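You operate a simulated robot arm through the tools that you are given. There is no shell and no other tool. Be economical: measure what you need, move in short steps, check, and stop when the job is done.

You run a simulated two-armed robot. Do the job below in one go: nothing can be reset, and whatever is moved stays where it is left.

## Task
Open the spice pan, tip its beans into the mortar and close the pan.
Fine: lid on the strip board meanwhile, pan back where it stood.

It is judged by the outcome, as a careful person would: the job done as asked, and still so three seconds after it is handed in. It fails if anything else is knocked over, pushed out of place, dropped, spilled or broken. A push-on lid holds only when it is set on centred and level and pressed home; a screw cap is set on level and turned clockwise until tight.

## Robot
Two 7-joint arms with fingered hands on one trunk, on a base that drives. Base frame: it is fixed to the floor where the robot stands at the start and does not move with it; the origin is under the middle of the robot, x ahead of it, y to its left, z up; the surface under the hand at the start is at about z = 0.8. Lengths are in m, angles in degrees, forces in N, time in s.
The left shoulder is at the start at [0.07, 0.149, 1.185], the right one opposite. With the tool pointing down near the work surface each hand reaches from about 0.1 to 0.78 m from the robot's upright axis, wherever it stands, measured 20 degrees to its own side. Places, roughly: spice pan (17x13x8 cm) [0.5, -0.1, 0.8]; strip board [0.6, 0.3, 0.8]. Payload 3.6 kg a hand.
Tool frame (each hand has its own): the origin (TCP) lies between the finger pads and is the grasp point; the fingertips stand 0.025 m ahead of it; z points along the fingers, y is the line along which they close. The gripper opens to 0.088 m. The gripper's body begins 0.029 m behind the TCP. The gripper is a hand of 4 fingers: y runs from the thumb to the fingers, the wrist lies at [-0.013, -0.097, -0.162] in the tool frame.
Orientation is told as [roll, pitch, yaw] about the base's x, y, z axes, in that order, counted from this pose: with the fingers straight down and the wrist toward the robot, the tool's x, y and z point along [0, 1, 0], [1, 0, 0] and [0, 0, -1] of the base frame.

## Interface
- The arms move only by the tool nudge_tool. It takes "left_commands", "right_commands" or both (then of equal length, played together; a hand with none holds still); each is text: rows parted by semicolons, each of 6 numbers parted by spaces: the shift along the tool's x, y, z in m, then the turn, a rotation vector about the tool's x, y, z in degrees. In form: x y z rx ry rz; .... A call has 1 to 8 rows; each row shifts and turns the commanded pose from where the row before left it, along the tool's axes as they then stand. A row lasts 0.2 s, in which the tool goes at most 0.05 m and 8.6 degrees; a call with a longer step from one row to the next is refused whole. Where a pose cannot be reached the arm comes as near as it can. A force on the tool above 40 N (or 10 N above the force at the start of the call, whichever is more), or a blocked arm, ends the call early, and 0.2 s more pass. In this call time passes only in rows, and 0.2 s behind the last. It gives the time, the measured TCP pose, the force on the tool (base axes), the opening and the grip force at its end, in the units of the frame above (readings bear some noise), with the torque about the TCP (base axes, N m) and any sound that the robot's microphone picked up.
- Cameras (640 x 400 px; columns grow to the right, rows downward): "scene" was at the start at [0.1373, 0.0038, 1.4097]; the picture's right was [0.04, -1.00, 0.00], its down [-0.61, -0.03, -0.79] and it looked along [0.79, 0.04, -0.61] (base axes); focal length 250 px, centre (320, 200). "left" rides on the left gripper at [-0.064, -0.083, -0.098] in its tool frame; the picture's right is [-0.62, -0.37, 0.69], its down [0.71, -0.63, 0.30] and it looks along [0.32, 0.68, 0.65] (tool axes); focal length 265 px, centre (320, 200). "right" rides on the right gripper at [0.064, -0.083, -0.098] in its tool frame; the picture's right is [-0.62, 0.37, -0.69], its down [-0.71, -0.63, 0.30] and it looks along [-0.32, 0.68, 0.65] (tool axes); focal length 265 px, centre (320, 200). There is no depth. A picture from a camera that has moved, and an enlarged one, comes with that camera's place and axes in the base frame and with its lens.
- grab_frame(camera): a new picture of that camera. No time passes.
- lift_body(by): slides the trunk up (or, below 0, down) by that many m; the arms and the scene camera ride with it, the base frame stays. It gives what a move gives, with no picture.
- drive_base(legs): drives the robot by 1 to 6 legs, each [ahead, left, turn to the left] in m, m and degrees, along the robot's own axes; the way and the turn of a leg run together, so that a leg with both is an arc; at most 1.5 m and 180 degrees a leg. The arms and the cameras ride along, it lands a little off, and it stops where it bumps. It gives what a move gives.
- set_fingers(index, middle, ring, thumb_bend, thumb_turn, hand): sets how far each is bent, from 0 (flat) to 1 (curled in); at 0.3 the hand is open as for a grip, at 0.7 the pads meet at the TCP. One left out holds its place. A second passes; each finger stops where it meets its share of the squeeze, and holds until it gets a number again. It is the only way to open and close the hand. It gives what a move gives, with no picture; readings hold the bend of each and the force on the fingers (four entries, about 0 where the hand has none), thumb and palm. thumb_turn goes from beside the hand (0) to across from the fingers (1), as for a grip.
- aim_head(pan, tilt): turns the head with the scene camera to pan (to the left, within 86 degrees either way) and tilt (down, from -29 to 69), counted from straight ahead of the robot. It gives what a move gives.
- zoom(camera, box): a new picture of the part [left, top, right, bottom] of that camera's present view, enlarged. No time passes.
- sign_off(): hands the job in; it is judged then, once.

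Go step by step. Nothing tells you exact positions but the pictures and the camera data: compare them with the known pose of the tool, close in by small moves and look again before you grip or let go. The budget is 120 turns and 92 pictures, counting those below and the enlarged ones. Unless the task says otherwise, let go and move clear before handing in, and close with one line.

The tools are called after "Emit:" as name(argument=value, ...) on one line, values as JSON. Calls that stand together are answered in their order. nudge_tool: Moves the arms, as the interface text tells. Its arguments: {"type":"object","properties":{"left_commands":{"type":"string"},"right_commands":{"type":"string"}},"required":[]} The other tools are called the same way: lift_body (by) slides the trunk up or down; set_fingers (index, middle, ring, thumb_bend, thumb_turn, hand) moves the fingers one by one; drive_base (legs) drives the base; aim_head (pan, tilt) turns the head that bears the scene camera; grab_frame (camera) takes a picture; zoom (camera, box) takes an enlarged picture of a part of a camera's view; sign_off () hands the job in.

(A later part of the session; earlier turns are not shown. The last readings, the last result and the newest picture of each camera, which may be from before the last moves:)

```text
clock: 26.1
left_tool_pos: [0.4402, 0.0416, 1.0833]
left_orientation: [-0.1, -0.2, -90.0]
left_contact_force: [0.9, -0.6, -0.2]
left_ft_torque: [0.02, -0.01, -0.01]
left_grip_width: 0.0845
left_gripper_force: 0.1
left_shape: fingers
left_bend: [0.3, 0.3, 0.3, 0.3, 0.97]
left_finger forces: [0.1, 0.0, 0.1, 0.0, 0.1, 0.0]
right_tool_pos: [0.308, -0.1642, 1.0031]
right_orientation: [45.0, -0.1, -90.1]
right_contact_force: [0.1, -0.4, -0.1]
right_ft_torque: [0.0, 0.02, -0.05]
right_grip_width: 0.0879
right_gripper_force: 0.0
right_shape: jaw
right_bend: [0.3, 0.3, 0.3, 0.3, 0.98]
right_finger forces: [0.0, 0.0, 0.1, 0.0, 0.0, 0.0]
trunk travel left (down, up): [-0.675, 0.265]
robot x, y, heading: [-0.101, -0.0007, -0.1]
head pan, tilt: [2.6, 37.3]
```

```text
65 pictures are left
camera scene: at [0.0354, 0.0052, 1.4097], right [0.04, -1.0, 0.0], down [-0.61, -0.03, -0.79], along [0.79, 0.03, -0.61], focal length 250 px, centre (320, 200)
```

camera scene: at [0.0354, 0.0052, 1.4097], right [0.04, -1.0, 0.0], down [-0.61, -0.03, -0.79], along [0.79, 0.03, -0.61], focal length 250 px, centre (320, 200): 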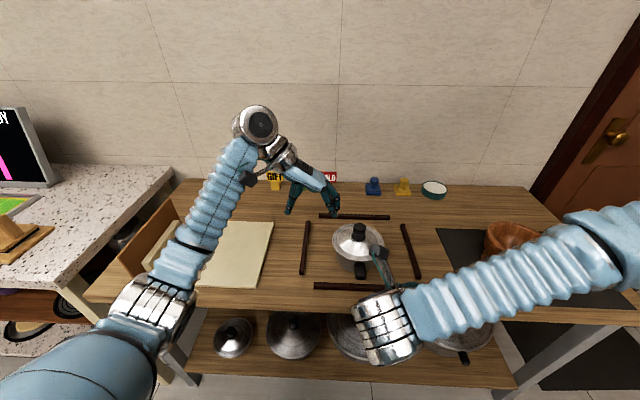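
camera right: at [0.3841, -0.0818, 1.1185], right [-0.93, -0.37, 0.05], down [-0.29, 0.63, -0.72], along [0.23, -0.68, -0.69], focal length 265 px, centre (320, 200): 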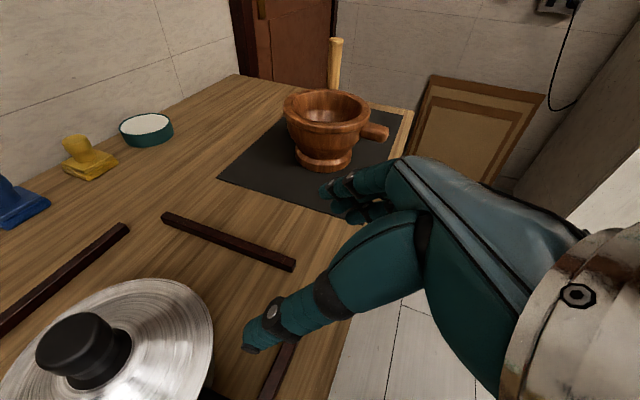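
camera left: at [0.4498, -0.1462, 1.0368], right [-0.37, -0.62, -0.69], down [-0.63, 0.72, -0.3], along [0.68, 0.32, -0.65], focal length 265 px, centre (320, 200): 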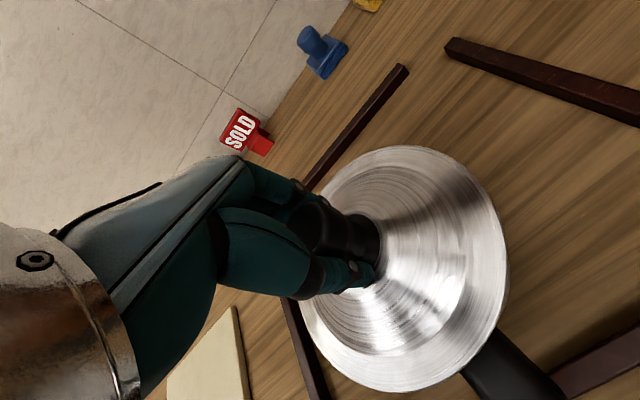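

Emit:
nudge_tool(right_commands="0 0 0 0 7.5 0;0 0 0 0 7.5 0;-0.0194 -0.019 0.0305 0 0 0;-0.0194 -0.019 0.0305 0 0 0;-0.0194 -0.019 0.0305 0 0 0;-0.0194 -0.019 0.0305 0 0 0")

Emit:
grab_frame(camera="right")

Emit:
zoom(camera="scene", box=[280, 190, 460, 340])

Emit:
grab_frame(camera="left")

```text
clock: 27.5
left_tool_pos: [0.4404, 0.0404, 1.0834]
left_orientation: [0.0, -0.1, -90.0]
left_contact_force: [-0.3, 0.1, 0.1]
left_ft_torque: [0.0, -0.03, -0.01]
left_grip_width: 0.0846
left_gripper_force: 0.1
left_shape: fingers
left_bend: [0.3, 0.3, 0.3, 0.3, 0.97]
left_finger forces: [0.0, 0.0, 0.1, 0.0, 0.1, 0.1]
right_tool_pos: [0.3705, -0.2103, 0.9752]
right_orientation: [60.0, 0.0, -90.0]
right_contact_force: [-0.3, 0.0, 0.3]
right_ft_torque: [-0.03, 0.01, -0.01]
right_grip_width: 0.0874
right_gripper_force: 0.1
right_shape: jaw
right_bend: [0.3, 0.3, 0.3, 0.3, 0.98]
right_finger forces: [0.0, 0.1, 0.0, 0.1, 0.0, 0.0]
right hand out of reach, approached as far as the arm can: row 1, 2, 3, 4, 5, 6
trunk travel left (down, up): [-0.675, 0.265]
robot x, y, heading: [-0.0997, 0.005, 0.5]
head pan, tilt: [2.6, 37.3]
```

```text
64 pictures are left
camera right: at [0.3177, -0.1269, 1.0806], right [-0.91, -0.37, -0.19], down [-0.09, 0.63, -0.77], along [0.4, -0.68, -0.61], focal length 265 px, centre (320, 200)
```

right: 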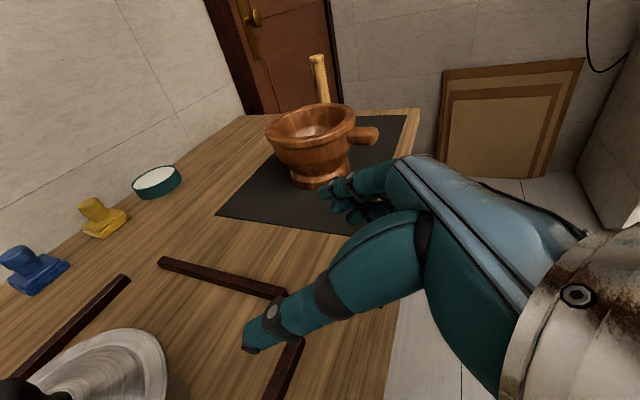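

```text
2.67 times, centred on (370, 265) of scene
camera zoom: at [0.035, 0.0033, 1.4098], right [0.04, -1.0, 0.0], down [-0.61, -0.03, -0.79], along [0.79, 0.04, -0.61], focal length 666 px, centre (187, 27)
```

zoom: 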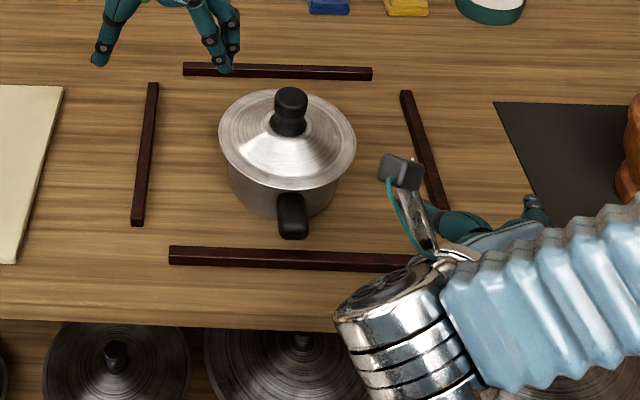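

```text
62 pictures are left
camera left: at [0.3761, 0.1235, 1.1823], right [-0.62, 0.37, -0.69], down [0.71, 0.63, -0.3], along [0.32, -0.68, -0.65], focal length 265 px, centre (320, 200)
```

left: 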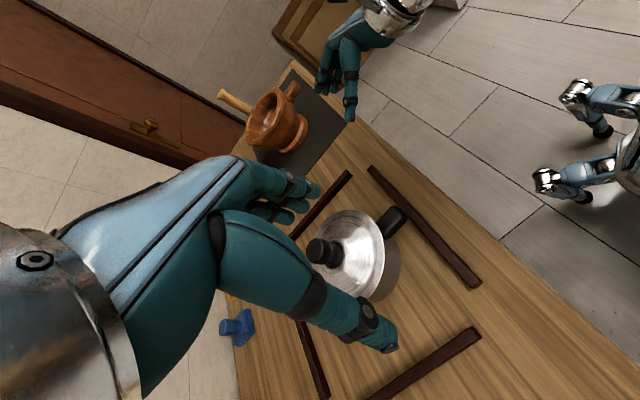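

The right arm is too folded there. I'll drive back and to the left a little so the handle is in front of the right shoulder.

Emit:
drive_base(legs=[[-0.1, 0.1, 0]])

Emit:
nudge_tool(right_commands="0 0 0 0 0 0;-0.01 0 0.04 0 0 0;-0.01 0 0.04 0 0 0")

Emit:
grab_frame(camera="scene")

```text
clock: 29.5
left_tool_pos: [0.3414, 0.1375, 1.0825]
left_orientation: [-0.2, 0.2, -90.0]
left_contact_force: [0.3, -0.2, -1.0]
left_ft_torque: [0.02, 0.01, -0.01]
left_grip_width: 0.0848
left_gripper_force: 0.0
left_shape: fingers
left_bend: [0.3, 0.3, 0.3, 0.3, 0.97]
left_finger forces: [0.0, 0.1, 0.0, 0.0, 0.0, 0.0]
right_tool_pos: [0.2718, -0.1138, 0.9734]
right_orientation: [59.9, 0.2, -90.0]
right_contact_force: [0.9, 0.6, 0.0]
right_ft_torque: [0.01, -0.01, 0.05]
right_grip_width: 0.0876
right_gripper_force: 0.0
right_shape: jaw
right_bend: [0.3, 0.3, 0.3, 0.3, 0.98]
right_finger forces: [0.0, 0.0, 0.0, 0.0, 0.1, 0.0]
trunk travel left (down, up): [-0.675, 0.265]
robot x, y, heading: [-0.2051, 0.1054, 0.1]
head pan, tilt: [2.6, 37.3]
```

```text
clock: 30.3
left_tool_pos: [0.3396, 0.1402, 1.0835]
left_orientation: [-0.1, 0.0, -90.0]
left_contact_force: [-0.9, 0.0, -0.1]
left_ft_torque: [-0.01, 0.02, 0.03]
left_grip_width: 0.0846
left_gripper_force: 0.1
left_shape: fingers
left_bend: [0.3, 0.3, 0.3, 0.3, 0.97]
left_finger forces: [0.1, 0.0, 0.0, 0.0, 0.1, 0.0]
right_tool_pos: [0.3188, -0.1438, 0.9512]
right_orientation: [59.9, -0.2, -90.0]
right_contact_force: [-0.1, 0.4, 0.1]
right_ft_torque: [-0.02, 0.0, 0.01]
right_grip_width: 0.0877
right_gripper_force: 0.1
right_shape: jaw
right_bend: [0.3, 0.3, 0.3, 0.3, 0.98]
right_finger forces: [0.1, 0.1, 0.0, 0.0, 0.0, 0.0]
right hand out of reach, approached as far as the arm can: row 2, 3
trunk travel left (down, up): [-0.675, 0.265]
robot x, y, heading: [-0.2116, 0.1021, 0.0]
head pan, tilt: [2.6, 37.3]
```

```text
61 pictures are left
camera scene: at [-0.0692, 0.1073, 1.4098], right [0.04, -1.0, 0.0], down [-0.61, -0.03, -0.8], along [0.79, 0.04, -0.61], focal length 250 px, centre (320, 200)
```

scene: 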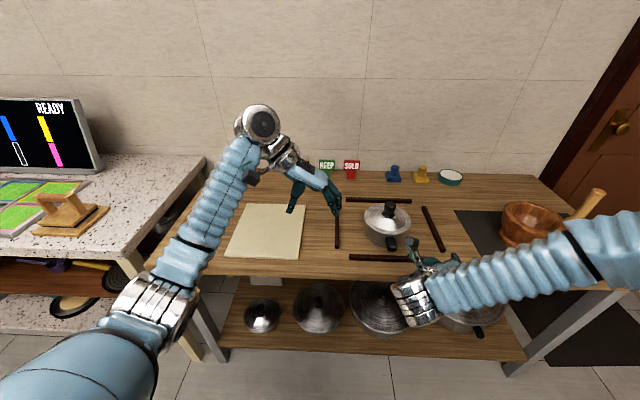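

The wrist deviation is the limit, not the distance. With the hand vertical this arm is comfortable, so I'll un-slant it and turn it to yaw +90 with the wrist to the right, clear of the left hand. That grip is only for holding the pan while the lid comes off.

Emit:
nudge_tool(right_commands="0.03 0 -0.02 0 -7.5 0;0.02 0 -0.03 0 -7.5 0;0 0 -0.03 0 -7.5 0;0 0 -0.03 0 -7.5 0;0 0 0 0 -7.5 0;0 0 0 0 -7.5 0;0 0 0 0 -7.5 0;0 0 0 0 -7.5 0")

Emit:
nudge_tool(right_commands="0 0 0 0 0 -8.4;0 0 0 0 0 -8.4;0 0 0 0 0 -8.4;0 0 0 0 0 -8.4;0 0 0 0 0 -8.4;0 0 0 0 0 -8.4;0 0 0 0 0 -8.4;0 0 0 0 0 -8.4")

Emit:
nudge_tool(right_commands="0 0 0 0 0 -8.4;0 0 0 0 0 -8.4;0 0 0 0 0 -8.4;0 0 0 0 0 -8.4;0 0 0 0 0 -8.4;0 0 0 0 0 -8.4;0 0 0 0 0 -8.4;0 0 0 0 0 -8.4")

Emit:
drive_base(legs=[[0.15, -0.1, 0]])

```text
clock: 32.1
left_tool_pos: [0.3404, 0.1408, 1.0827]
left_orientation: [0.0, -0.1, -90.0]
left_contact_force: [0.7, 0.0, -1.0]
left_ft_torque: [0.04, 0.04, 0.02]
left_grip_width: 0.0847
left_gripper_force: 0.0
left_shape: fingers
left_bend: [0.3, 0.3, 0.3, 0.3, 0.97]
left_finger forces: [0.0, 0.0, 0.0, 0.0, 0.1, 0.0]
right_tool_pos: [0.2682, -0.1428, 1.0675]
right_orientation: [-0.1, 0.0, -90.0]
right_contact_force: [0.1, 0.3, -0.6]
right_ft_torque: [0.0, 0.03, 0.01]
right_grip_width: 0.0878
right_gripper_force: 0.0
right_shape: jaw
right_bend: [0.3, 0.3, 0.3, 0.3, 0.98]
right_finger forces: [0.0, 0.0, 0.0, 0.1, 0.0, 0.1]
trunk travel left (down, up): [-0.675, 0.265]
robot x, y, heading: [-0.2056, 0.103, 0.0]
head pan, tilt: [2.6, 37.3]
```

```text
clock: 33.9
left_tool_pos: [0.3394, 0.139, 1.0853]
left_orientation: [0.1, 0.1, -90.0]
left_contact_force: [0.1, 0.6, 0.7]
left_ft_torque: [-0.02, -0.01, 0.0]
left_grip_width: 0.0845
left_gripper_force: 0.0
left_shape: fingers
left_bend: [0.3, 0.3, 0.3, 0.3, 0.97]
left_finger forces: [0.0, 0.0, 0.0, 0.0, 0.0, 0.1]
right_tool_pos: [0.2668, -0.1429, 1.0684]
right_orientation: [0.0, 0.0, -22.7]
right_contact_force: [0.6, -0.1, -0.6]
right_ft_torque: [0.02, -0.02, -0.01]
right_grip_width: 0.0876
right_gripper_force: 0.0
right_shape: jaw
right_bend: [0.3, 0.3, 0.3, 0.3, 0.98]
right_finger forces: [0.0, 0.0, 0.0, 0.0, 0.0, 0.0]
trunk travel left (down, up): [-0.675, 0.265]
robot x, y, heading: [-0.2075, 0.1016, -0.1]
head pan, tilt: [2.6, 37.3]
```

```text
clock: 35.7
left_tool_pos: [0.3395, 0.1411, 1.0845]
left_orientation: [0.0, 0.1, -90.0]
left_contact_force: [-0.4, -1.2, -0.2]
left_ft_torque: [0.01, 0.03, 0.0]
left_grip_width: 0.0846
left_gripper_force: 0.1
left_shape: fingers
left_bend: [0.3, 0.3, 0.3, 0.3, 0.97]
left_finger forces: [0.0, 0.0, 0.0, 0.0, 0.1, 0.1]
right_tool_pos: [0.2535, -0.0764, 1.0747]
right_orientation: [-1.9, -1.0, 43.2]
right_contact_force: [-0.3, 1.2, 3.9]
right_ft_torque: [-0.18, 0.07, -0.07]
right_grip_width: 0.0878
right_gripper_force: 0.1
right_shape: jaw
right_bend: [0.3, 0.3, 0.3, 0.3, 0.98]
right_finger forces: [0.1, 0.0, 0.0, 0.0, 0.0, 0.1]
right hand out of reach, approached as far as the arm can: row 7, 8
trunk travel left (down, up): [-0.675, 0.265]
robot x, y, heading: [-0.2079, 0.1018, 0.1]
head pan, tilt: [2.6, 37.3]
```

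```text
clock: 38.2
left_tool_pos: [0.4893, 0.0459, 1.0854]
left_orientation: [0.2, -0.1, -89.9]
left_contact_force: [0.6, 0.4, 0.2]
left_ft_torque: [0.0, 0.02, 0.01]
left_grip_width: 0.0847
left_gripper_force: 0.1
left_shape: fingers
left_bend: [0.3, 0.3, 0.3, 0.3, 0.97]
left_finger forces: [0.0, 0.0, 0.1, 0.0, 0.0, 0.0]
right_tool_pos: [0.3983, -0.1673, 1.0616]
right_orientation: [-0.4, 0.1, 43.7]
right_contact_force: [-0.3, -0.2, 0.5]
right_ft_torque: [-0.04, 0.01, 0.02]
right_grip_width: 0.0876
right_gripper_force: 0.0
right_shape: jaw
right_bend: [0.3, 0.3, 0.3, 0.3, 0.98]
right_finger forces: [0.0, 0.0, 0.0, 0.0, 0.0, 0.0]
trunk travel left (down, up): [-0.675, 0.265]
robot x, y, heading: [-0.0532, -0.0014, 0.3]
head pan, tilt: [2.6, 37.3]
```

Emit:
nudge_tool(right_commands="0 0 0 0 0 -8;0 0 0 0 0 -8;0 0 0 0 0 -8;0 0 0 0 0 -8;0 0 0 0 0 -8;0 0 0 0 0 -6")

Emit:
grab_frame(camera="scene")

```text
clock: 39.6
left_tool_pos: [0.4883, 0.0441, 1.0833]
left_orientation: [0.0, 0.0, -89.9]
left_contact_force: [0.5, -0.5, -0.6]
left_ft_torque: [0.02, -0.03, 0.01]
left_grip_width: 0.0847
left_gripper_force: 0.1
left_shape: fingers
left_bend: [0.3, 0.3, 0.3, 0.3, 0.98]
left_finger forces: [0.0, 0.0, 0.0, 0.0, 0.1, 0.0]
right_tool_pos: [0.2344, 0.041, 1.0114]
right_orientation: [-0.5, 0.3, 89.4]
right_contact_force: [0.1, 0.5, 0.3]
right_ft_torque: [-0.02, -0.01, -0.02]
right_grip_width: 0.0876
right_gripper_force: 0.2
right_shape: jaw
right_bend: [0.3, 0.3, 0.3, 0.3, 0.98]
right_finger forces: [0.0, 0.0, 0.1, 0.0, 0.1, 0.0]
right hand out of reach, approached as far as the arm can: row 1, 2, 3, 4, 5, 6
trunk travel left (down, up): [-0.675, 0.265]
robot x, y, heading: [-0.0556, 0.0018, 0.1]
head pan, tilt: [2.6, 37.3]
```

```text
60 pictures are left
camera scene: at [0.083, 0.0069, 1.4099], right [0.05, -1.0, 0.0], down [-0.61, -0.03, -0.8], along [0.79, 0.04, -0.61], focal length 250 px, centre (320, 200)
```

scene: 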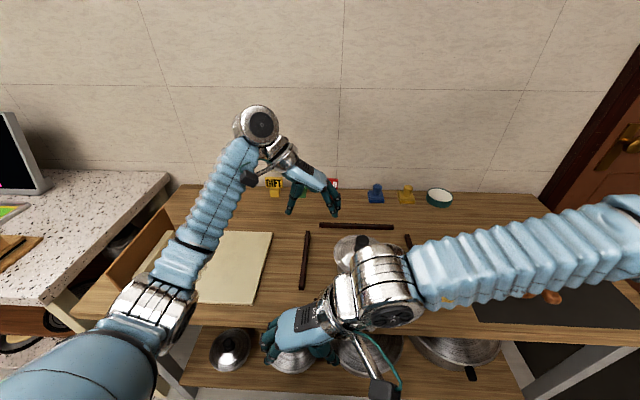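

Turning to yaw +90 works only nearer the body's midline, so I'll drive right and back to put the handle there, and shift the left hand out of the way.

Emit:
drive_base(legs=[[-0.08, -0.1, 0]])

Emit:
nudge_tool(left_commands="0 -0.04 -0.01 0 0 0;0 -0.04 -0.01 0 0 0;0 -0.04 0 0 0 0;0 -0.04 0 0 0 0;0 0 0 0 0 0;0 0 0 0 0 0", right_commands="0 0 0.01 0 0 0;-0.04 -0.006 0.01 0 0 0;-0.04 -0.006 0.01 0 0 0;-0.04 -0.006 0.01 0 0 0;-0.04 -0.006 0.01 0 0 0;-0.04 -0.006 0.01 0 0 0")

Emit:
grab_frame(camera="scene")

Emit:
grab_frame(camera="right")

```text
clock: 41.5
left_tool_pos: [0.4115, -0.0519, 1.0843]
left_orientation: [0.0, -0.1, -89.7]
left_contact_force: [-0.7, -0.2, -0.3]
left_ft_torque: [-0.03, -0.05, 0.02]
left_grip_width: 0.0847
left_gripper_force: 0.1
left_shape: fingers
left_bend: [0.3, 0.3, 0.3, 0.3, 0.98]
left_finger forces: [0.0, 0.0, 0.1, 0.0, 0.0, 0.1]
right_tool_pos: [0.158, -0.0545, 1.0104]
right_orientation: [-0.4, 0.4, 89.3]
right_contact_force: [0.1, -0.3, -0.2]
right_ft_torque: [0.01, 0.01, 0.01]
right_grip_width: 0.0878
right_gripper_force: 0.1
right_shape: jaw
right_bend: [0.3, 0.3, 0.3, 0.3, 0.98]
right_finger forces: [0.0, 0.0, 0.0, 0.1, 0.1, 0.0]
trunk travel left (down, up): [-0.675, 0.265]
robot x, y, heading: [-0.132, -0.0975, 0.3]
head pan, tilt: [2.6, 37.3]
```

```text
clock: 43.0
left_tool_pos: [0.4089, 0.1041, 1.1041]
left_orientation: [-0.1, 0.1, -89.7]
left_contact_force: [0.3, 0.1, -0.3]
left_ft_torque: [0.03, -0.02, 0.0]
left_grip_width: 0.0849
left_gripper_force: 0.1
left_shape: fingers
left_bend: [0.3, 0.3, 0.3, 0.3, 0.98]
left_finger forces: [0.0, 0.1, 0.0, 0.0, 0.1, 0.1]
right_tool_pos: [0.2513, -0.0802, 0.9369]
right_orientation: [-4.0, -1.1, 81.8]
right_contact_force: [0.1, -0.4, -1.1]
right_ft_torque: [0.01, -0.01, -0.01]
right_grip_width: 0.0875
right_gripper_force: 0.1
right_shape: jaw
right_bend: [0.3, 0.3, 0.3, 0.3, 0.98]
right_finger forces: [0.1, 0.0, 0.1, 0.1, 0.0, 0.0]
right hand out of reach, approached as far as the arm can: row 2, 3, 4, 5, 6
trunk travel left (down, up): [-0.675, 0.265]
robot x, y, heading: [-0.132, -0.0986, 0.7]
head pan, tilt: [2.6, 37.3]
```

```text
59 pictures are left
camera scene: at [0.0048, -0.0954, 1.4097], right [0.05, -1.0, 0.0], down [-0.61, -0.03, -0.79], along [0.79, 0.04, -0.61], focal length 250 px, centre (320, 200)
```

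scene: 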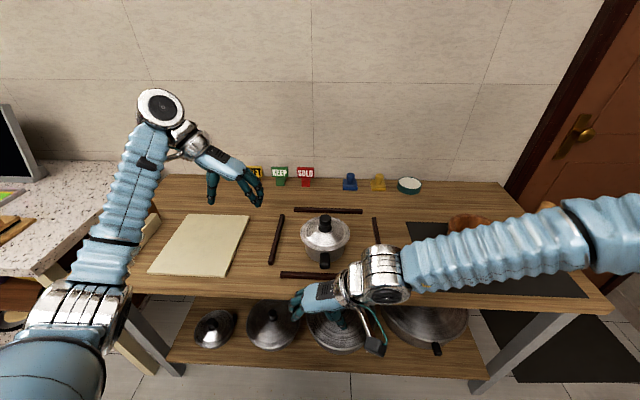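

```text
58 pictures are left
camera right: at [0.1666, -0.154, 1.0293], right [0.61, 0.27, 0.74], down [0.64, -0.72, -0.27], along [0.47, 0.64, -0.61], focal length 265 px, centre (320, 200)
```

right: 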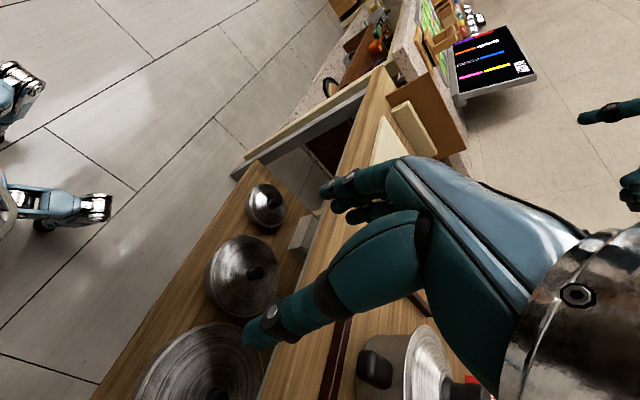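

The elbow has ended up in an awkward outward posture. I'll go back through the starting pose so that the right arm mirrors the left one, then retry.

Emit:
nudge_tool(right_commands="0 -0.03 -0.033 0 0 8.2;0 -0.03 -0.033 0 0 8.2;0 -0.03 -0.033 0 0 8.2;0 -0.03 -0.033 0 0 8.2;0 -0.02 -0.033 0 0 8.2;-0.03 0 -0.033 0 0 8.2;-0.03 0 -0.033 0 0 8.2;-0.03 0 -0.033 0 0 8.2")

Emit:
nudge_tool(right_commands="-0.03 0.03 0 0 0 8.2;-0.03 0.03 0 0 0 8.2;0 0.03 0 0 0 0;0 0.03 0 0 0 0")

Emit:
grab_frame(camera="scene")

```text
clock: 44.8
left_tool_pos: [0.4084, 0.1047, 1.105]
left_orientation: [0.1, 0.1, -89.7]
left_contact_force: [0.3, -0.5, 0.2]
left_ft_torque: [0.0, -0.04, 0.03]
left_grip_width: 0.0849
left_gripper_force: 0.0
left_shape: fingers
left_bend: [0.3, 0.3, 0.3, 0.3, 0.98]
left_finger forces: [0.0, 0.0, 0.2, 0.0, 0.0, 0.0]
right_tool_pos: [0.2809, -0.2726, 1.2116]
right_orientation: [-0.5, -3.6, 16.7]
right_contact_force: [-0.3, 0.4, 0.8]
right_ft_torque: [0.0, 0.02, 0.03]
right_grip_width: 0.0876
right_gripper_force: 0.0
right_shape: jaw
right_bend: [0.3, 0.3, 0.3, 0.3, 0.98]
right_finger forces: [0.0, 0.0, 0.1, 0.0, 0.0, 0.0]
right hand out of reach, approached as far as the arm can: row 3, 4, 5
trunk travel left (down, up): [-0.675, 0.265]
robot x, y, heading: [-0.1315, -0.0986, 0.4]
head pan, tilt: [2.6, 37.3]
```

```text
clock: 45.8
left_tool_pos: [0.4107, 0.1068, 1.1035]
left_orientation: [-0.1, 0.0, -89.8]
left_contact_force: [0.2, -0.4, -0.8]
left_ft_torque: [-0.01, 0.01, -0.01]
left_grip_width: 0.0847
left_gripper_force: 0.0
left_shape: fingers
left_bend: [0.3, 0.3, 0.3, 0.3, 0.98]
left_finger forces: [0.0, 0.1, 0.0, 0.1, 0.0, 0.0]
right_tool_pos: [0.4179, -0.3174, 1.2197]
right_orientation: [0.5, -3.5, 0.4]
right_contact_force: [0.7, -0.1, -0.5]
right_ft_torque: [-0.02, 0.01, 0.04]
right_grip_width: 0.0877
right_gripper_force: 0.2
right_shape: jaw
right_bend: [0.3, 0.3, 0.3, 0.3, 0.98]
right_finger forces: [0.0, 0.0, 0.1, 0.0, 0.1, 0.0]
trunk travel left (down, up): [-0.675, 0.265]
robot x, y, heading: [-0.1345, -0.0985, 0.2]
head pan, tilt: [2.6, 37.3]
```

```text
57 pictures are left
camera scene: at [0.0068, -0.0935, 1.4094], right [0.05, -1.0, 0.0], down [-0.61, -0.03, -0.79], along [0.79, 0.04, -0.61], focal length 250 px, centre (320, 200)
```

scene: 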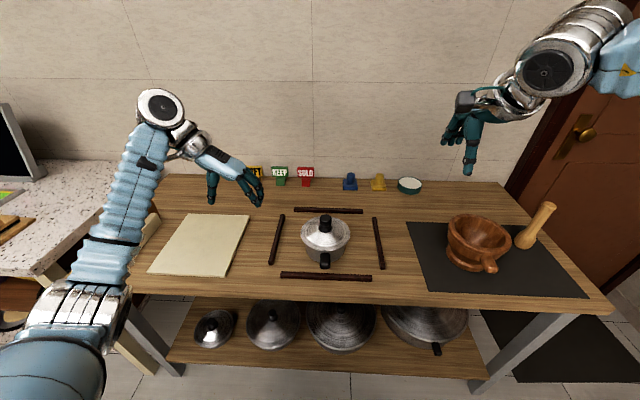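

The right arm keeps its elbow outward. It handled yaw -90 with the hand vertical comfortably, so I'll use that on the handle and bring the left hand in over the knob from the far-left side at yaw -135. First I'll reposition.

Emit:
drive_base(legs=[[0.105, 0.13, 0]])

Emit:
nudge_tool(right_commands="0 0 0 0 0 8.2;0 0 0 0 0 8.2;0 0 0 0 0 8.2;0 0 0 0 0 8.2;0 0 0 0 0 8.2;0 0 0 0 0 8.2;0 0 0 0 0 8.2;0 0 0 0 0 8.2", left_commands="0 0 -0.01 0 0 7.5;0 0 -0.01 0 0 7.5;0 0 -0.01 0 0 7.5;0 0 -0.01 0 0 7.5;0 0 0 0 0 7.5;0 0 0 0 0 7.5;0 0 0 0 0 0;0 0 0 0 0 0")

Emit:
nudge_tool(right_commands="0 0 0 0 0 8.2;0 0 0 0 0 8.2;-0.03 -0.01 0.03 0 0 8.2;-0.03 -0.02 0.03 0 0 0;-0.02 -0.03 0.03 0 0 0;-0.02 -0.03 0.03 0 0 0;0 -0.02 0.04 0 0 0")

Emit:
grab_frame(camera="scene")

Emit:
grab_frame(camera="right")

```text
clock: 48.1
left_tool_pos: [0.5125, 0.2365, 1.1053]
left_orientation: [-0.1, 0.1, -89.5]
left_contact_force: [0.8, -0.2, -0.5]
left_ft_torque: [-0.01, 0.02, -0.02]
left_grip_width: 0.0848
left_gripper_force: 0.0
left_shape: fingers
left_bend: [0.3, 0.3, 0.3, 0.3, 0.98]
left_finger forces: [0.0, 0.0, 0.0, 0.0, 0.1, 0.0]
right_tool_pos: [0.5187, -0.185, 1.2209]
right_orientation: [0.7, -3.6, 0.7]
right_contact_force: [0.3, -0.7, -0.2]
right_ft_torque: [0.01, -0.01, 0.04]
right_grip_width: 0.0878
right_gripper_force: 0.1
right_shape: jaw
right_bend: [0.3, 0.3, 0.3, 0.3, 0.98]
right_finger forces: [0.0, 0.0, 0.0, 0.0, 0.1, 0.1]
trunk travel left (down, up): [-0.675, 0.265]
robot x, y, heading: [-0.0276, 0.0349, 0.6]
head pan, tilt: [2.6, 37.3]
```

```text
clock: 49.9
left_tool_pos: [0.5132, 0.2378, 1.1441]
left_orientation: [0.0, -0.2, -134.7]
left_contact_force: [-0.3, 0.1, -0.4]
left_ft_torque: [0.01, -0.02, 0.04]
left_grip_width: 0.0847
left_gripper_force: 0.2
left_shape: fingers
left_bend: [0.3, 0.3, 0.3, 0.3, 0.98]
left_finger forces: [0.0, 0.0, 0.1, 0.0, 0.1, 0.0]
right_tool_pos: [0.5197, -0.183, 1.2209]
right_orientation: [3.5, -0.9, -65.1]
right_contact_force: [-0.6, -0.2, 0.0]
right_ft_torque: [0.0, 0.01, 0.02]
right_grip_width: 0.0879
right_gripper_force: 0.1
right_shape: jaw
right_bend: [0.3, 0.3, 0.3, 0.3, 0.98]
right_finger forces: [0.0, 0.0, 0.0, 0.0, 0.0, 0.0]
trunk travel left (down, up): [-0.675, 0.265]
robot x, y, heading: [-0.0316, 0.0349, 0.3]
head pan, tilt: [2.6, 37.3]
```

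```text
clock: 51.5
left_tool_pos: [0.5113, 0.2387, 1.1462]
left_orientation: [0.1, 0.0, -134.6]
left_contact_force: [-0.9, 0.6, 0.1]
left_ft_torque: [0.01, -0.01, -0.01]
left_grip_width: 0.0846
left_gripper_force: 0.0
left_shape: fingers
left_bend: [0.3, 0.3, 0.3, 0.3, 0.98]
left_finger forces: [0.0, 0.0, 0.1, 0.1, 0.0, 0.1]
right_tool_pos: [0.4157, -0.1056, 1.0587]
right_orientation: [3.8, 0.7, -89.5]
right_contact_force: [-0.2, 0.0, 0.3]
right_ft_torque: [0.0, -0.01, -0.02]
right_grip_width: 0.0879
right_gripper_force: 0.1
right_shape: jaw
right_bend: [0.3, 0.3, 0.3, 0.3, 0.98]
right_finger forces: [0.0, 0.0, 0.0, 0.0, 0.0, 0.0]
right hand out of reach, approached as far as the arm can: row 6, 7
trunk travel left (down, up): [-0.675, 0.265]
robot x, y, heading: [-0.0294, 0.0342, 0.4]
head pan, tilt: [2.6, 37.3]
```

```text
56 pictures are left
camera scene: at [0.108, 0.0411, 1.41], right [0.05, -1.0, 0.0], down [-0.6, -0.03, -0.8], along [0.79, 0.04, -0.61], focal length 250 px, centre (320, 200)
```

scene: 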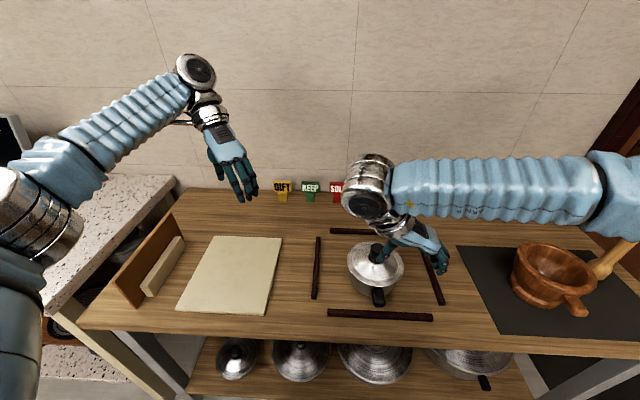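

```text
55 pictures are left
camera right: at [0.4711, -0.0224, 1.1621], right [-0.66, -0.38, 0.65], down [-0.7, 0.63, -0.34], along [-0.28, -0.68, -0.68], focal length 265 px, centre (320, 200)
```

right: 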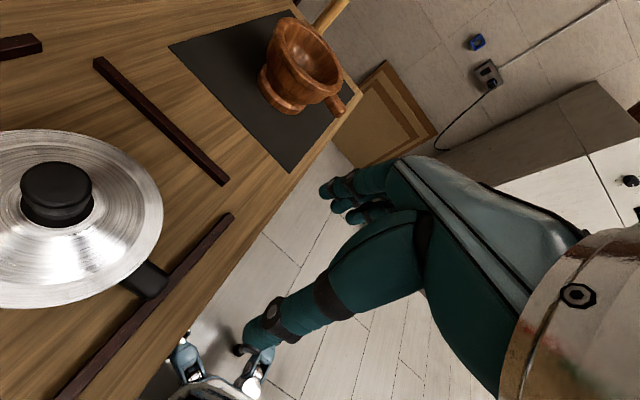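

Emit:
drive_base(legs=[[0, 0.12, 0]])

Emit:
nudge_tool(right_commands="0 0.034 0 0 0 0;0 0.034 0.02 3 0 0;0 0.034 0.03 0 0 0;0 0.02 0.03 0 0 0;0 0 0.03 0 0 0")

Emit:
grab_frame(camera="scene")

```text
clock: 53.7
left_tool_pos: [0.5104, 0.3559, 1.1454]
left_orientation: [0.0, 0.0, -134.7]
left_contact_force: [1.5, -0.8, 0.0]
left_ft_torque: [0.01, 0.03, -0.01]
left_grip_width: 0.0846
left_gripper_force: 0.1
left_shape: fingers
left_bend: [0.3, 0.3, 0.3, 0.3, 0.98]
left_finger forces: [0.0, 0.0, 0.0, 0.0, 0.0, 0.0]
right_tool_pos: [0.4154, 0.0109, 1.0571]
right_orientation: [3.7, 0.7, -89.5]
right_contact_force: [0.6, -0.4, 1.3]
right_ft_torque: [0.03, 0.0, 0.01]
right_grip_width: 0.088
right_gripper_force: 0.0
right_shape: jaw
right_bend: [0.3, 0.3, 0.3, 0.3, 0.98]
right_finger forces: [0.0, 0.0, 0.1, 0.1, 0.1, 0.1]
trunk travel left (down, up): [-0.675, 0.265]
robot x, y, heading: [-0.0267, 0.1593, 0.5]
head pan, tilt: [2.6, 37.3]
```

```text
clock: 54.9
left_tool_pos: [0.5118, 0.3562, 1.1444]
left_orientation: [0.1, 0.0, -134.7]
left_contact_force: [0.1, -0.5, 1.0]
left_ft_torque: [0.03, 0.01, 0.0]
left_grip_width: 0.0847
left_gripper_force: 0.1
left_shape: fingers
left_bend: [0.3, 0.3, 0.3, 0.3, 0.98]
left_finger forces: [0.1, 0.0, 0.0, 0.0, 0.0, 0.0]
right_tool_pos: [0.4242, -0.1017, 0.9432]
right_orientation: [3.8, 3.5, -89.5]
right_contact_force: [-0.1, -0.7, -0.6]
right_ft_torque: [0.0, 0.03, 0.0]
right_grip_width: 0.0877
right_gripper_force: 0.1
right_shape: jaw
right_bend: [0.3, 0.3, 0.3, 0.3, 0.98]
right_finger forces: [0.0, 0.0, 0.1, 0.0, 0.0, 0.1]
trunk travel left (down, up): [-0.675, 0.265]
robot x, y, heading: [-0.0279, 0.1577, 0.5]
head pan, tilt: [2.6, 37.3]
```

```text
54 pictures are left
camera scene: at [0.1094, 0.1641, 1.4097], right [0.05, -1.0, 0.0], down [-0.61, -0.03, -0.79], along [0.79, 0.04, -0.61], focal length 250 px, centre (320, 200)
```

scene: 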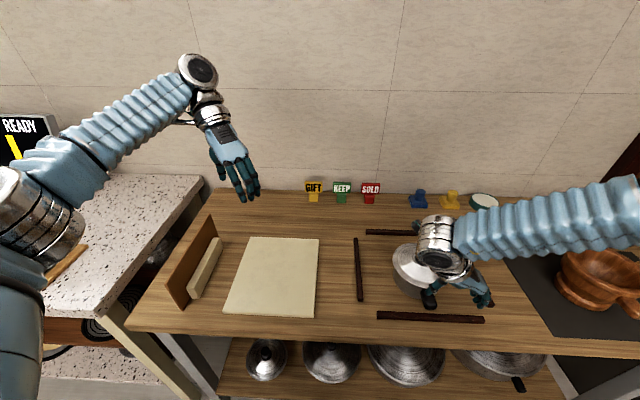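

That works: the right hand is now above the handle. Let me look closely.

Emit:
nudge_tool(right_commands="0 -0.012 0.02 -3.5 0 0")

Emit:
grab_frame(camera="right")

Emit:
zoom(camera="scene", box=[360, 210, 520, 330])

Emit:
grab_frame(camera="left")

```text
clock: 55.3
left_tool_pos: [0.5127, 0.3567, 1.144]
left_orientation: [0.0, 0.1, -134.6]
left_contact_force: [0.2, -0.3, -1.0]
left_ft_torque: [-0.02, 0.0, 0.01]
left_grip_width: 0.0848
left_gripper_force: 0.1
left_shape: fingers
left_bend: [0.3, 0.3, 0.3, 0.3, 0.98]
left_finger forces: [0.0, 0.0, 0.0, 0.0, 0.0, 0.1]
right_tool_pos: [0.4275, -0.0899, 0.9227]
right_orientation: [3.5, 0.2, -89.5]
right_contact_force: [-0.4, -0.5, 0.6]
right_ft_torque: [0.01, 0.0, 0.02]
right_grip_width: 0.0878
right_gripper_force: 0.0
right_shape: jaw
right_bend: [0.3, 0.3, 0.3, 0.3, 0.98]
right_finger forces: [0.0, 0.1, 0.0, 0.0, 0.1, 0.1]
trunk travel left (down, up): [-0.675, 0.265]
robot x, y, heading: [-0.0292, 0.1598, 0.6]
head pan, tilt: [2.6, 37.3]
```

```text
53 pictures are left
camera right: at [0.484, -0.006, 1.0259], right [-0.66, -0.38, 0.65], down [-0.7, 0.63, -0.35], along [-0.28, -0.68, -0.68], focal length 265 px, centre (320, 200)
```

right: 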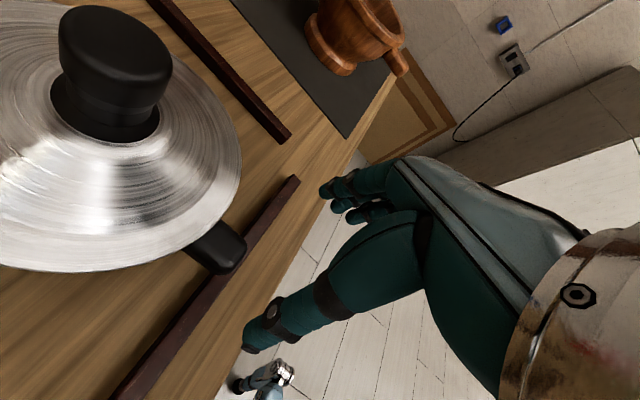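

```text
3.33 times, centred on (440, 270) of scene
camera zoom: at [0.1105, 0.1632, 1.4096], right [0.05, -1.0, 0.0], down [-0.61, -0.03, -0.79], along [0.79, 0.04, -0.61], focal length 832 px, centre (-80, -33)
```

zoom: 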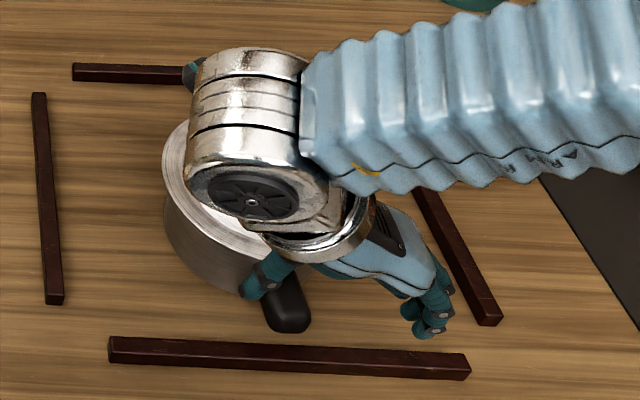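

```text
51 pictures are left
camera left: at [0.5258, 0.4608, 1.2426], right [-0.18, 0.7, -0.69], down [0.95, -0.05, -0.3], along [-0.25, -0.71, -0.65], focal length 265 px, centre (320, 200)
```

left: 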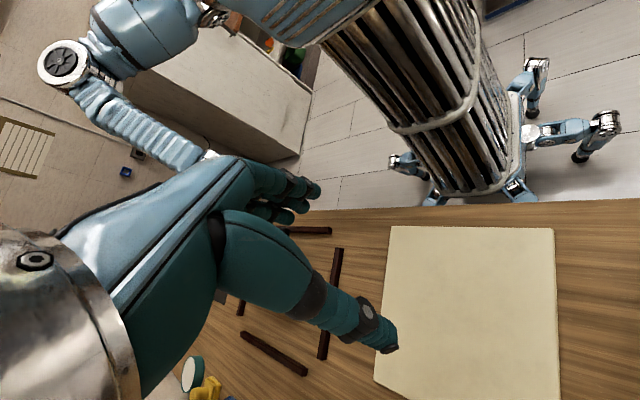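

The handle end is at about x 0.44, y -0.088, and only about 2 cm shows beyond the lid's brim. I'll slant the fingers forward about 40° so they can tuck under the brim beside the handle.

Emit:
nudge_tool(right_commands="0 0 0 0 8 0;0 0 0 0 8 0;0 0 0 0 8 0;0 0 0 0 8 0;0 0 0 0 8 0")

Emit:
zoom(camera="scene", box=[360, 210, 520, 330])

```text
clock: 56.5
left_tool_pos: [0.5115, 0.3565, 1.1444]
left_orientation: [0.0, 0.1, -134.7]
left_contact_force: [-0.4, 0.2, -0.2]
left_ft_torque: [0.0, -0.01, 0.01]
left_grip_width: 0.0847
left_gripper_force: 0.0
left_shape: fingers
left_bend: [0.3, 0.3, 0.3, 0.3, 0.98]
left_finger forces: [0.1, 0.0, 0.1, 0.0, 0.1, 0.0]
right_tool_pos: [0.4253, -0.0882, 0.9231]
right_orientation: [43.8, 0.2, -89.5]
right_contact_force: [0.7, 0.0, -0.2]
right_ft_torque: [0.01, -0.01, 0.01]
right_grip_width: 0.0879
right_gripper_force: 0.2
right_shape: jaw
right_bend: [0.3, 0.3, 0.3, 0.3, 0.98]
right_finger forces: [0.0, 0.1, 0.0, 0.1, 0.0, 0.0]
trunk travel left (down, up): [-0.675, 0.265]
robot x, y, heading: [-0.027, 0.1582, 0.4]
head pan, tilt: [2.6, 37.3]
```

```text
3.33 times, centred on (440, 270) of scene
camera zoom: at [0.1096, 0.1634, 1.4097], right [0.05, -1.0, 0.0], down [-0.61, -0.03, -0.79], along [0.79, 0.04, -0.61], focal length 832 px, centre (-80, -33)
```

zoom: 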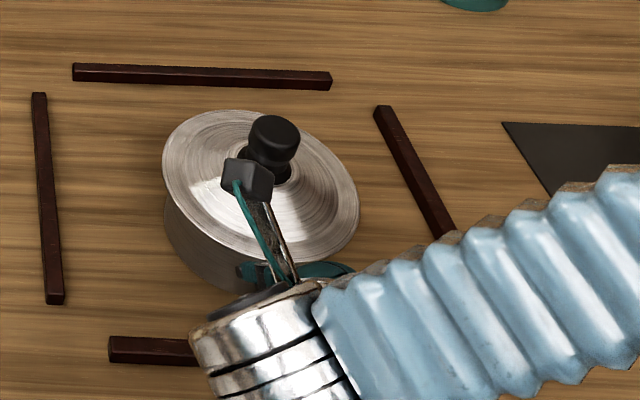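

The slant is reachable. I'll tuck the ring finger away since it would hit the strip, and move to just behind the handle.

Emit:
set_fingers(hand="right", ring=1.0)

Emit:
nudge_tool(right_commands="-0.026 0 0.012 0 0 0;-0.026 0 0.012 0 0 0")

Emit:
grab_frame(camera="right")

Emit:
zoom(camera="scene", box=[360, 230, 480, 320])

```text
clock: 57.5
left_tool_pos: [0.5108, 0.3568, 1.1456]
left_orientation: [0.1, -0.1, -134.8]
left_contact_force: [1.2, 0.8, 0.2]
left_ft_torque: [0.03, 0.0, -0.02]
left_grip_width: 0.0847
left_gripper_force: 0.1
left_shape: fingers
left_bend: [0.3, 0.3, 0.3, 0.3, 0.98]
left_finger forces: [0.0, 0.0, 0.0, 0.0, 0.0, 0.0]
right_tool_pos: [0.4253, -0.0884, 0.9256]
right_orientation: [43.7, 0.2, -89.6]
right_contact_force: [-0.5, -0.7, -0.1]
right_ft_torque: [0.01, 0.01, 0.0]
right_grip_width: 0.0846
right_gripper_force: 0.2
right_shape: fingers
right_bend: [0.3, 0.3, 1.0, 0.3, 0.98]
right_finger forces: [0.1, 0.0, 0.1, 0.0, 0.0, 0.0]
trunk travel left (down, up): [-0.675, 0.265]
robot x, y, heading: [-0.0283, 0.1576, 0.2]
head pan, tilt: [2.6, 37.3]
```

```text
clock: 58.1
left_tool_pos: [0.5102, 0.3566, 1.1445]
left_orientation: [0.2, 0.1, -134.7]
left_contact_force: [-0.1, -0.2, 0.3]
left_ft_torque: [-0.03, 0.0, 0.02]
left_grip_width: 0.0848
left_gripper_force: 0.1
left_shape: fingers
left_bend: [0.3, 0.3, 0.3, 0.3, 0.98]
left_finger forces: [0.0, 0.0, 0.1, 0.0, 0.0, 0.0]
right_tool_pos: [0.403, -0.0994, 0.8874]
right_orientation: [43.6, 0.3, -89.5]
right_contact_force: [0.9, 0.4, 0.4]
right_ft_torque: [0.0, 0.04, -0.02]
right_grip_width: 0.0845
right_gripper_force: 0.0
right_shape: fingers
right_bend: [0.3, 0.3, 1.0, 0.3, 0.98]
right_finger forces: [0.0, 0.1, 0.1, 0.0, 0.0, 0.1]
right hand out of reach, approached as far as the arm can: row 2
trunk travel left (down, up): [-0.675, 0.265]
robot x, y, heading: [-0.0268, 0.1547, 0.3]
head pan, tilt: [2.6, 37.3]
```

```text
49 pictures are left
camera right: at [0.38, -0.0171, 1.0036], right [-0.92, -0.38, 0.07], down [-0.31, 0.63, -0.71], along [0.22, -0.68, -0.7], focal length 265 px, centre (320, 200)
```

right: 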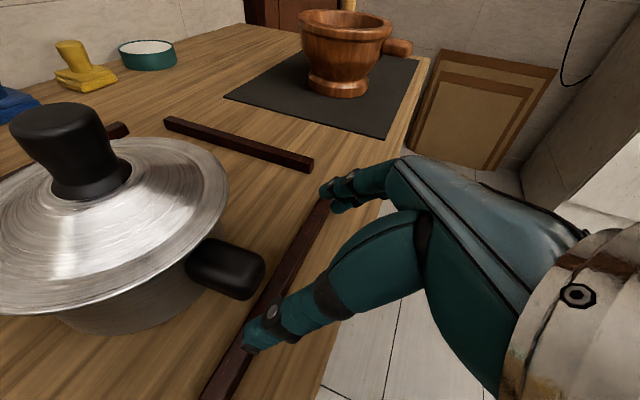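

```text
4.44 times, centred on (420, 275) of scene
camera zoom: at [0.1078, 0.1634, 1.4099], right [0.05, -1.0, 0.0], down [-0.61, -0.03, -0.8], along [0.79, 0.04, -0.61], focal length 1110 px, centre (-124, -133)
```

zoom: 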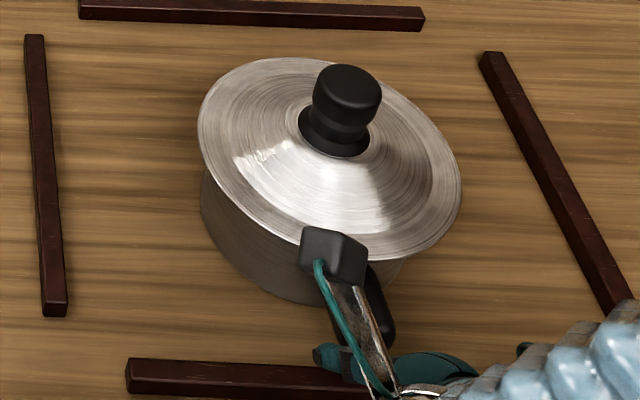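

I need a little more room again, so I'll drive slightly left and back and then restore the hand position.

Emit:
drive_base(legs=[[-0.06, 0.08, 0]])

Emit:
nudge_tool(right_commands="0 0.035 0 0 5 0;0 0.035 0 0 5 0;0 0 0 0 5 0")

```text
clock: 59.8
left_tool_pos: [0.4532, 0.4374, 1.1433]
left_orientation: [0.0, 0.0, -134.8]
left_contact_force: [-0.6, 0.6, 0.9]
left_ft_torque: [-0.01, -0.01, 0.01]
left_grip_width: 0.0847
left_gripper_force: 0.1
left_shape: fingers
left_bend: [0.3, 0.3, 0.3, 0.3, 0.98]
left_finger forces: [0.1, 0.0, 0.0, 0.1, 0.0, 0.0]
right_tool_pos: [0.3447, -0.0196, 0.8862]
right_orientation: [43.6, 0.3, -89.6]
right_contact_force: [0.3, -0.8, -0.6]
right_ft_torque: [0.02, -0.02, 0.0]
right_grip_width: 0.0845
right_gripper_force: 0.2
right_shape: fingers
right_bend: [0.3, 0.3, 1.0, 0.3, 0.98]
right_finger forces: [0.1, 0.0, 0.0, 0.1, 0.1, 0.0]
trunk travel left (down, up): [-0.675, 0.265]
robot x, y, heading: [-0.0915, 0.2443, 0.4]
head pan, tilt: [2.6, 37.3]
```

```text
clock: 60.6
left_tool_pos: [0.4531, 0.4374, 1.1436]
left_orientation: [0.0, -0.1, -134.8]
left_contact_force: [-0.1, -0.4, 0.3]
left_ft_torque: [0.01, 0.01, 0.0]
left_grip_width: 0.0847
left_gripper_force: 0.0
left_shape: fingers
left_bend: [0.3, 0.3, 0.3, 0.3, 0.98]
left_finger forces: [0.1, 0.0, 0.0, 0.1, 0.0, 0.0]
right_tool_pos: [0.346, -0.0898, 0.8857]
right_orientation: [58.7, 0.3, -89.7]
right_contact_force: [0.5, 0.2, 0.0]
right_ft_torque: [-0.01, 0.01, 0.03]
right_grip_width: 0.0847
right_gripper_force: 0.1
right_shape: fingers
right_bend: [0.3, 0.3, 1.0, 0.3, 0.98]
right_finger forces: [0.0, 0.0, 0.1, 0.1, 0.0, 0.0]
trunk travel left (down, up): [-0.675, 0.265]
robot x, y, heading: [-0.0912, 0.2426, 0.3]
head pan, tilt: [2.6, 37.3]
```

Emit:
nudge_tool(right_commands="0.004 0 0.0264 0 0 0;0.004 0 0.0264 0 0 0")

Emit:
grab_frame(camera="right")

Emit:
zoom(camera="scene", box=[370, 200, 530, 320])

```text
clock: 61.2
left_tool_pos: [0.4518, 0.4333, 1.1449]
left_orientation: [0.1, 0.1, -134.8]
left_contact_force: [0.4, -0.7, 0.4]
left_ft_torque: [0.07, 0.0, -0.01]
left_grip_width: 0.0848
left_gripper_force: 0.1
left_shape: fingers
left_bend: [0.3, 0.3, 0.3, 0.3, 0.98]
left_finger forces: [0.0, 0.0, 0.1, 0.0, 0.1, 0.0]
right_tool_pos: [0.3921, -0.0967, 0.8793]
right_orientation: [58.5, 0.4, -89.6]
right_contact_force: [-0.3, -0.6, 0.2]
right_ft_torque: [-0.07, 0.05, -0.01]
right_grip_width: 0.0847
right_gripper_force: 0.0
right_shape: fingers
right_bend: [0.3, 0.3, 1.0, 0.3, 0.98]
right_finger forces: [0.0, 0.0, 0.0, 0.0, 0.1, 0.0]
right hand out of reach, approached as far as the arm can: row 1, 2
trunk travel left (down, up): [-0.675, 0.265]
robot x, y, heading: [-0.0877, 0.2439, 0.4]
head pan, tilt: [2.6, 37.3]
```

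```text
47 pictures are left
camera right: at [0.3404, -0.0143, 0.986], right [-0.91, -0.37, -0.17], down [-0.12, 0.63, -0.76], along [0.39, -0.68, -0.62], focal length 265 px, centre (320, 200)
```

right: 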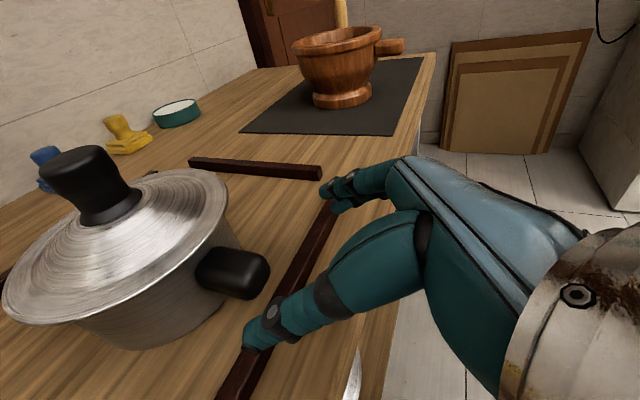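

```text
3.33 times, centred on (450, 260) of scene
camera zoom: at [0.0468, 0.2462, 1.4097], right [0.05, -1.0, 0.0], down [-0.61, -0.03, -0.79], along [0.79, 0.04, -0.61], focal length 832 px, centre (-113, 0)
```

zoom: 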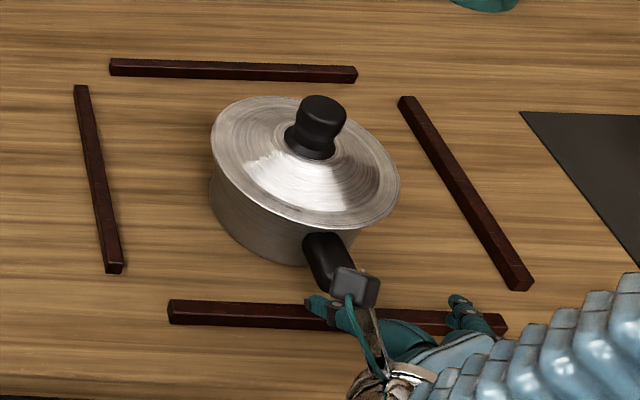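

The view is good: the thumb is left of the handle and the fingers right. The arm can't quite go lower, so I'll lower the trunk a bit, raising the hand first to compensate.

Emit:
nudge_tool(right_commands="0.034 0 -0.021 0 0 0;0.034 0 -0.021 0 0 0;0.017 -0.006 -0.01 0 0 0")

Emit:
lift_body(by=-0.1)

```text
clock: 62.0
left_tool_pos: [0.4527, 0.437, 1.1441]
left_orientation: [0.0, 0.0, -134.7]
left_contact_force: [-0.3, -0.6, 0.1]
left_ft_torque: [-0.03, 0.01, 0.0]
left_grip_width: 0.0848
left_gripper_force: 0.1
left_shape: fingers
left_bend: [0.3, 0.3, 0.3, 0.3, 0.98]
left_finger forces: [0.1, 0.0, 0.0, 0.1, 0.0, 0.0]
right_tool_pos: [0.3909, -0.0888, 0.9808]
right_orientation: [58.6, 0.2, -89.6]
right_contact_force: [0.0, 0.3, 0.3]
right_ft_torque: [0.0, -0.01, -0.02]
right_grip_width: 0.0848
right_gripper_force: 0.2
right_shape: fingers
right_bend: [0.3, 0.3, 1.0, 0.3, 0.98]
right_finger forces: [0.0, 0.1, 0.0, 0.1, 0.1, 0.0]
trunk travel left (down, up): [-0.675, 0.265]
robot x, y, heading: [-0.087, 0.2455, 0.3]
head pan, tilt: [2.6, 37.3]
```

```text
clock: 63.3
left_tool_pos: [0.4513, 0.4363, 1.0455]
left_orientation: [0.1, 0.0, -134.8]
left_contact_force: [-0.2, -0.6, 0.1]
left_ft_torque: [-0.02, -0.03, -0.01]
left_grip_width: 0.0848
left_gripper_force: 0.0
left_shape: fingers
left_bend: [0.3, 0.3, 0.3, 0.3, 0.98]
left_finger forces: [0.0, 0.1, 0.0, 0.0, 0.0, 0.0]
right_tool_pos: [0.3894, -0.089, 0.8787]
right_orientation: [58.6, 0.2, -89.7]
right_contact_force: [-0.5, 0.3, -0.4]
right_ft_torque: [0.0, 0.03, 0.0]
right_grip_width: 0.0846
right_gripper_force: 0.0
right_shape: fingers
right_bend: [0.3, 0.3, 1.0, 0.3, 0.98]
right_finger forces: [0.0, 0.0, 0.1, 0.1, 0.0, 0.0]
trunk travel left (down, up): [-0.575, 0.365]
robot x, y, heading: [-0.0903, 0.2452, 0.3]
head pan, tilt: [2.6, 37.3]
```

Emit:
nudge_tool(right_commands="-0.004 0 0.024 0 0 0;-0.004 0 0.024 0 0 0")

Emit:
grab_frame(camera="right")

Emit:
zoom(camera="scene", box=[370, 180, 530, 300])

```text
clock: 63.9
left_tool_pos: [0.4519, 0.4361, 1.0437]
left_orientation: [-0.1, 0.0, -134.8]
left_contact_force: [-0.3, 0.5, 0.6]
left_ft_torque: [0.01, -0.02, -0.01]
left_grip_width: 0.0845
left_gripper_force: 0.0
left_shape: fingers
left_bend: [0.3, 0.3, 0.3, 0.3, 0.98]
left_finger forces: [0.1, 0.1, 0.1, 0.0, 0.0, 0.0]
right_tool_pos: [0.427, -0.0891, 0.8499]
right_orientation: [58.7, 0.3, -89.6]
right_contact_force: [0.7, -0.9, 0.0]
right_ft_torque: [0.0, -0.01, -0.03]
right_grip_width: 0.085
right_gripper_force: 0.2
right_shape: fingers
right_bend: [0.3, 0.3, 1.0, 0.3, 0.98]
right_finger forces: [0.1, 0.1, 0.1, 0.0, 0.1, 0.1]
trunk travel left (down, up): [-0.575, 0.365]
robot x, y, heading: [-0.0886, 0.243, 0.4]
head pan, tilt: [2.6, 37.3]
```

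```text
45 pictures are left
camera right: at [0.3749, -0.0058, 0.9566], right [-0.91, -0.37, -0.17], down [-0.12, 0.63, -0.77], along [0.39, -0.68, -0.62], focal length 265 px, centre (320, 200)
```

right: 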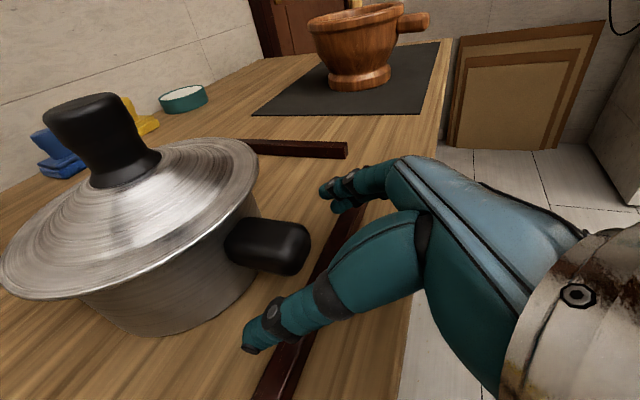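

```text
3.33 times, centred on (450, 240) of scene
camera zoom: at [0.0472, 0.2475, 1.3097], right [0.05, -1.0, 0.0], down [-0.61, -0.03, -0.79], along [0.79, 0.04, -0.61], focal length 832 px, centre (-113, 67)
```

zoom: 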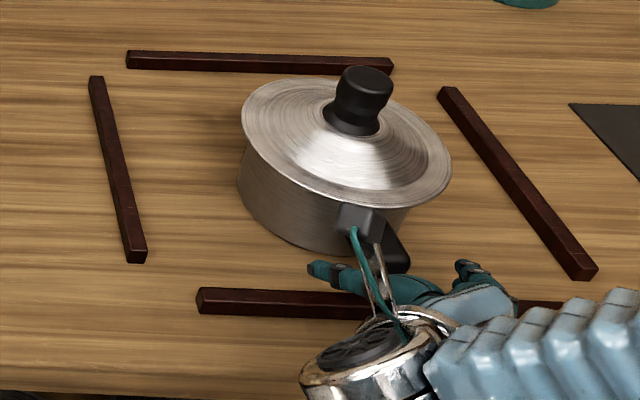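

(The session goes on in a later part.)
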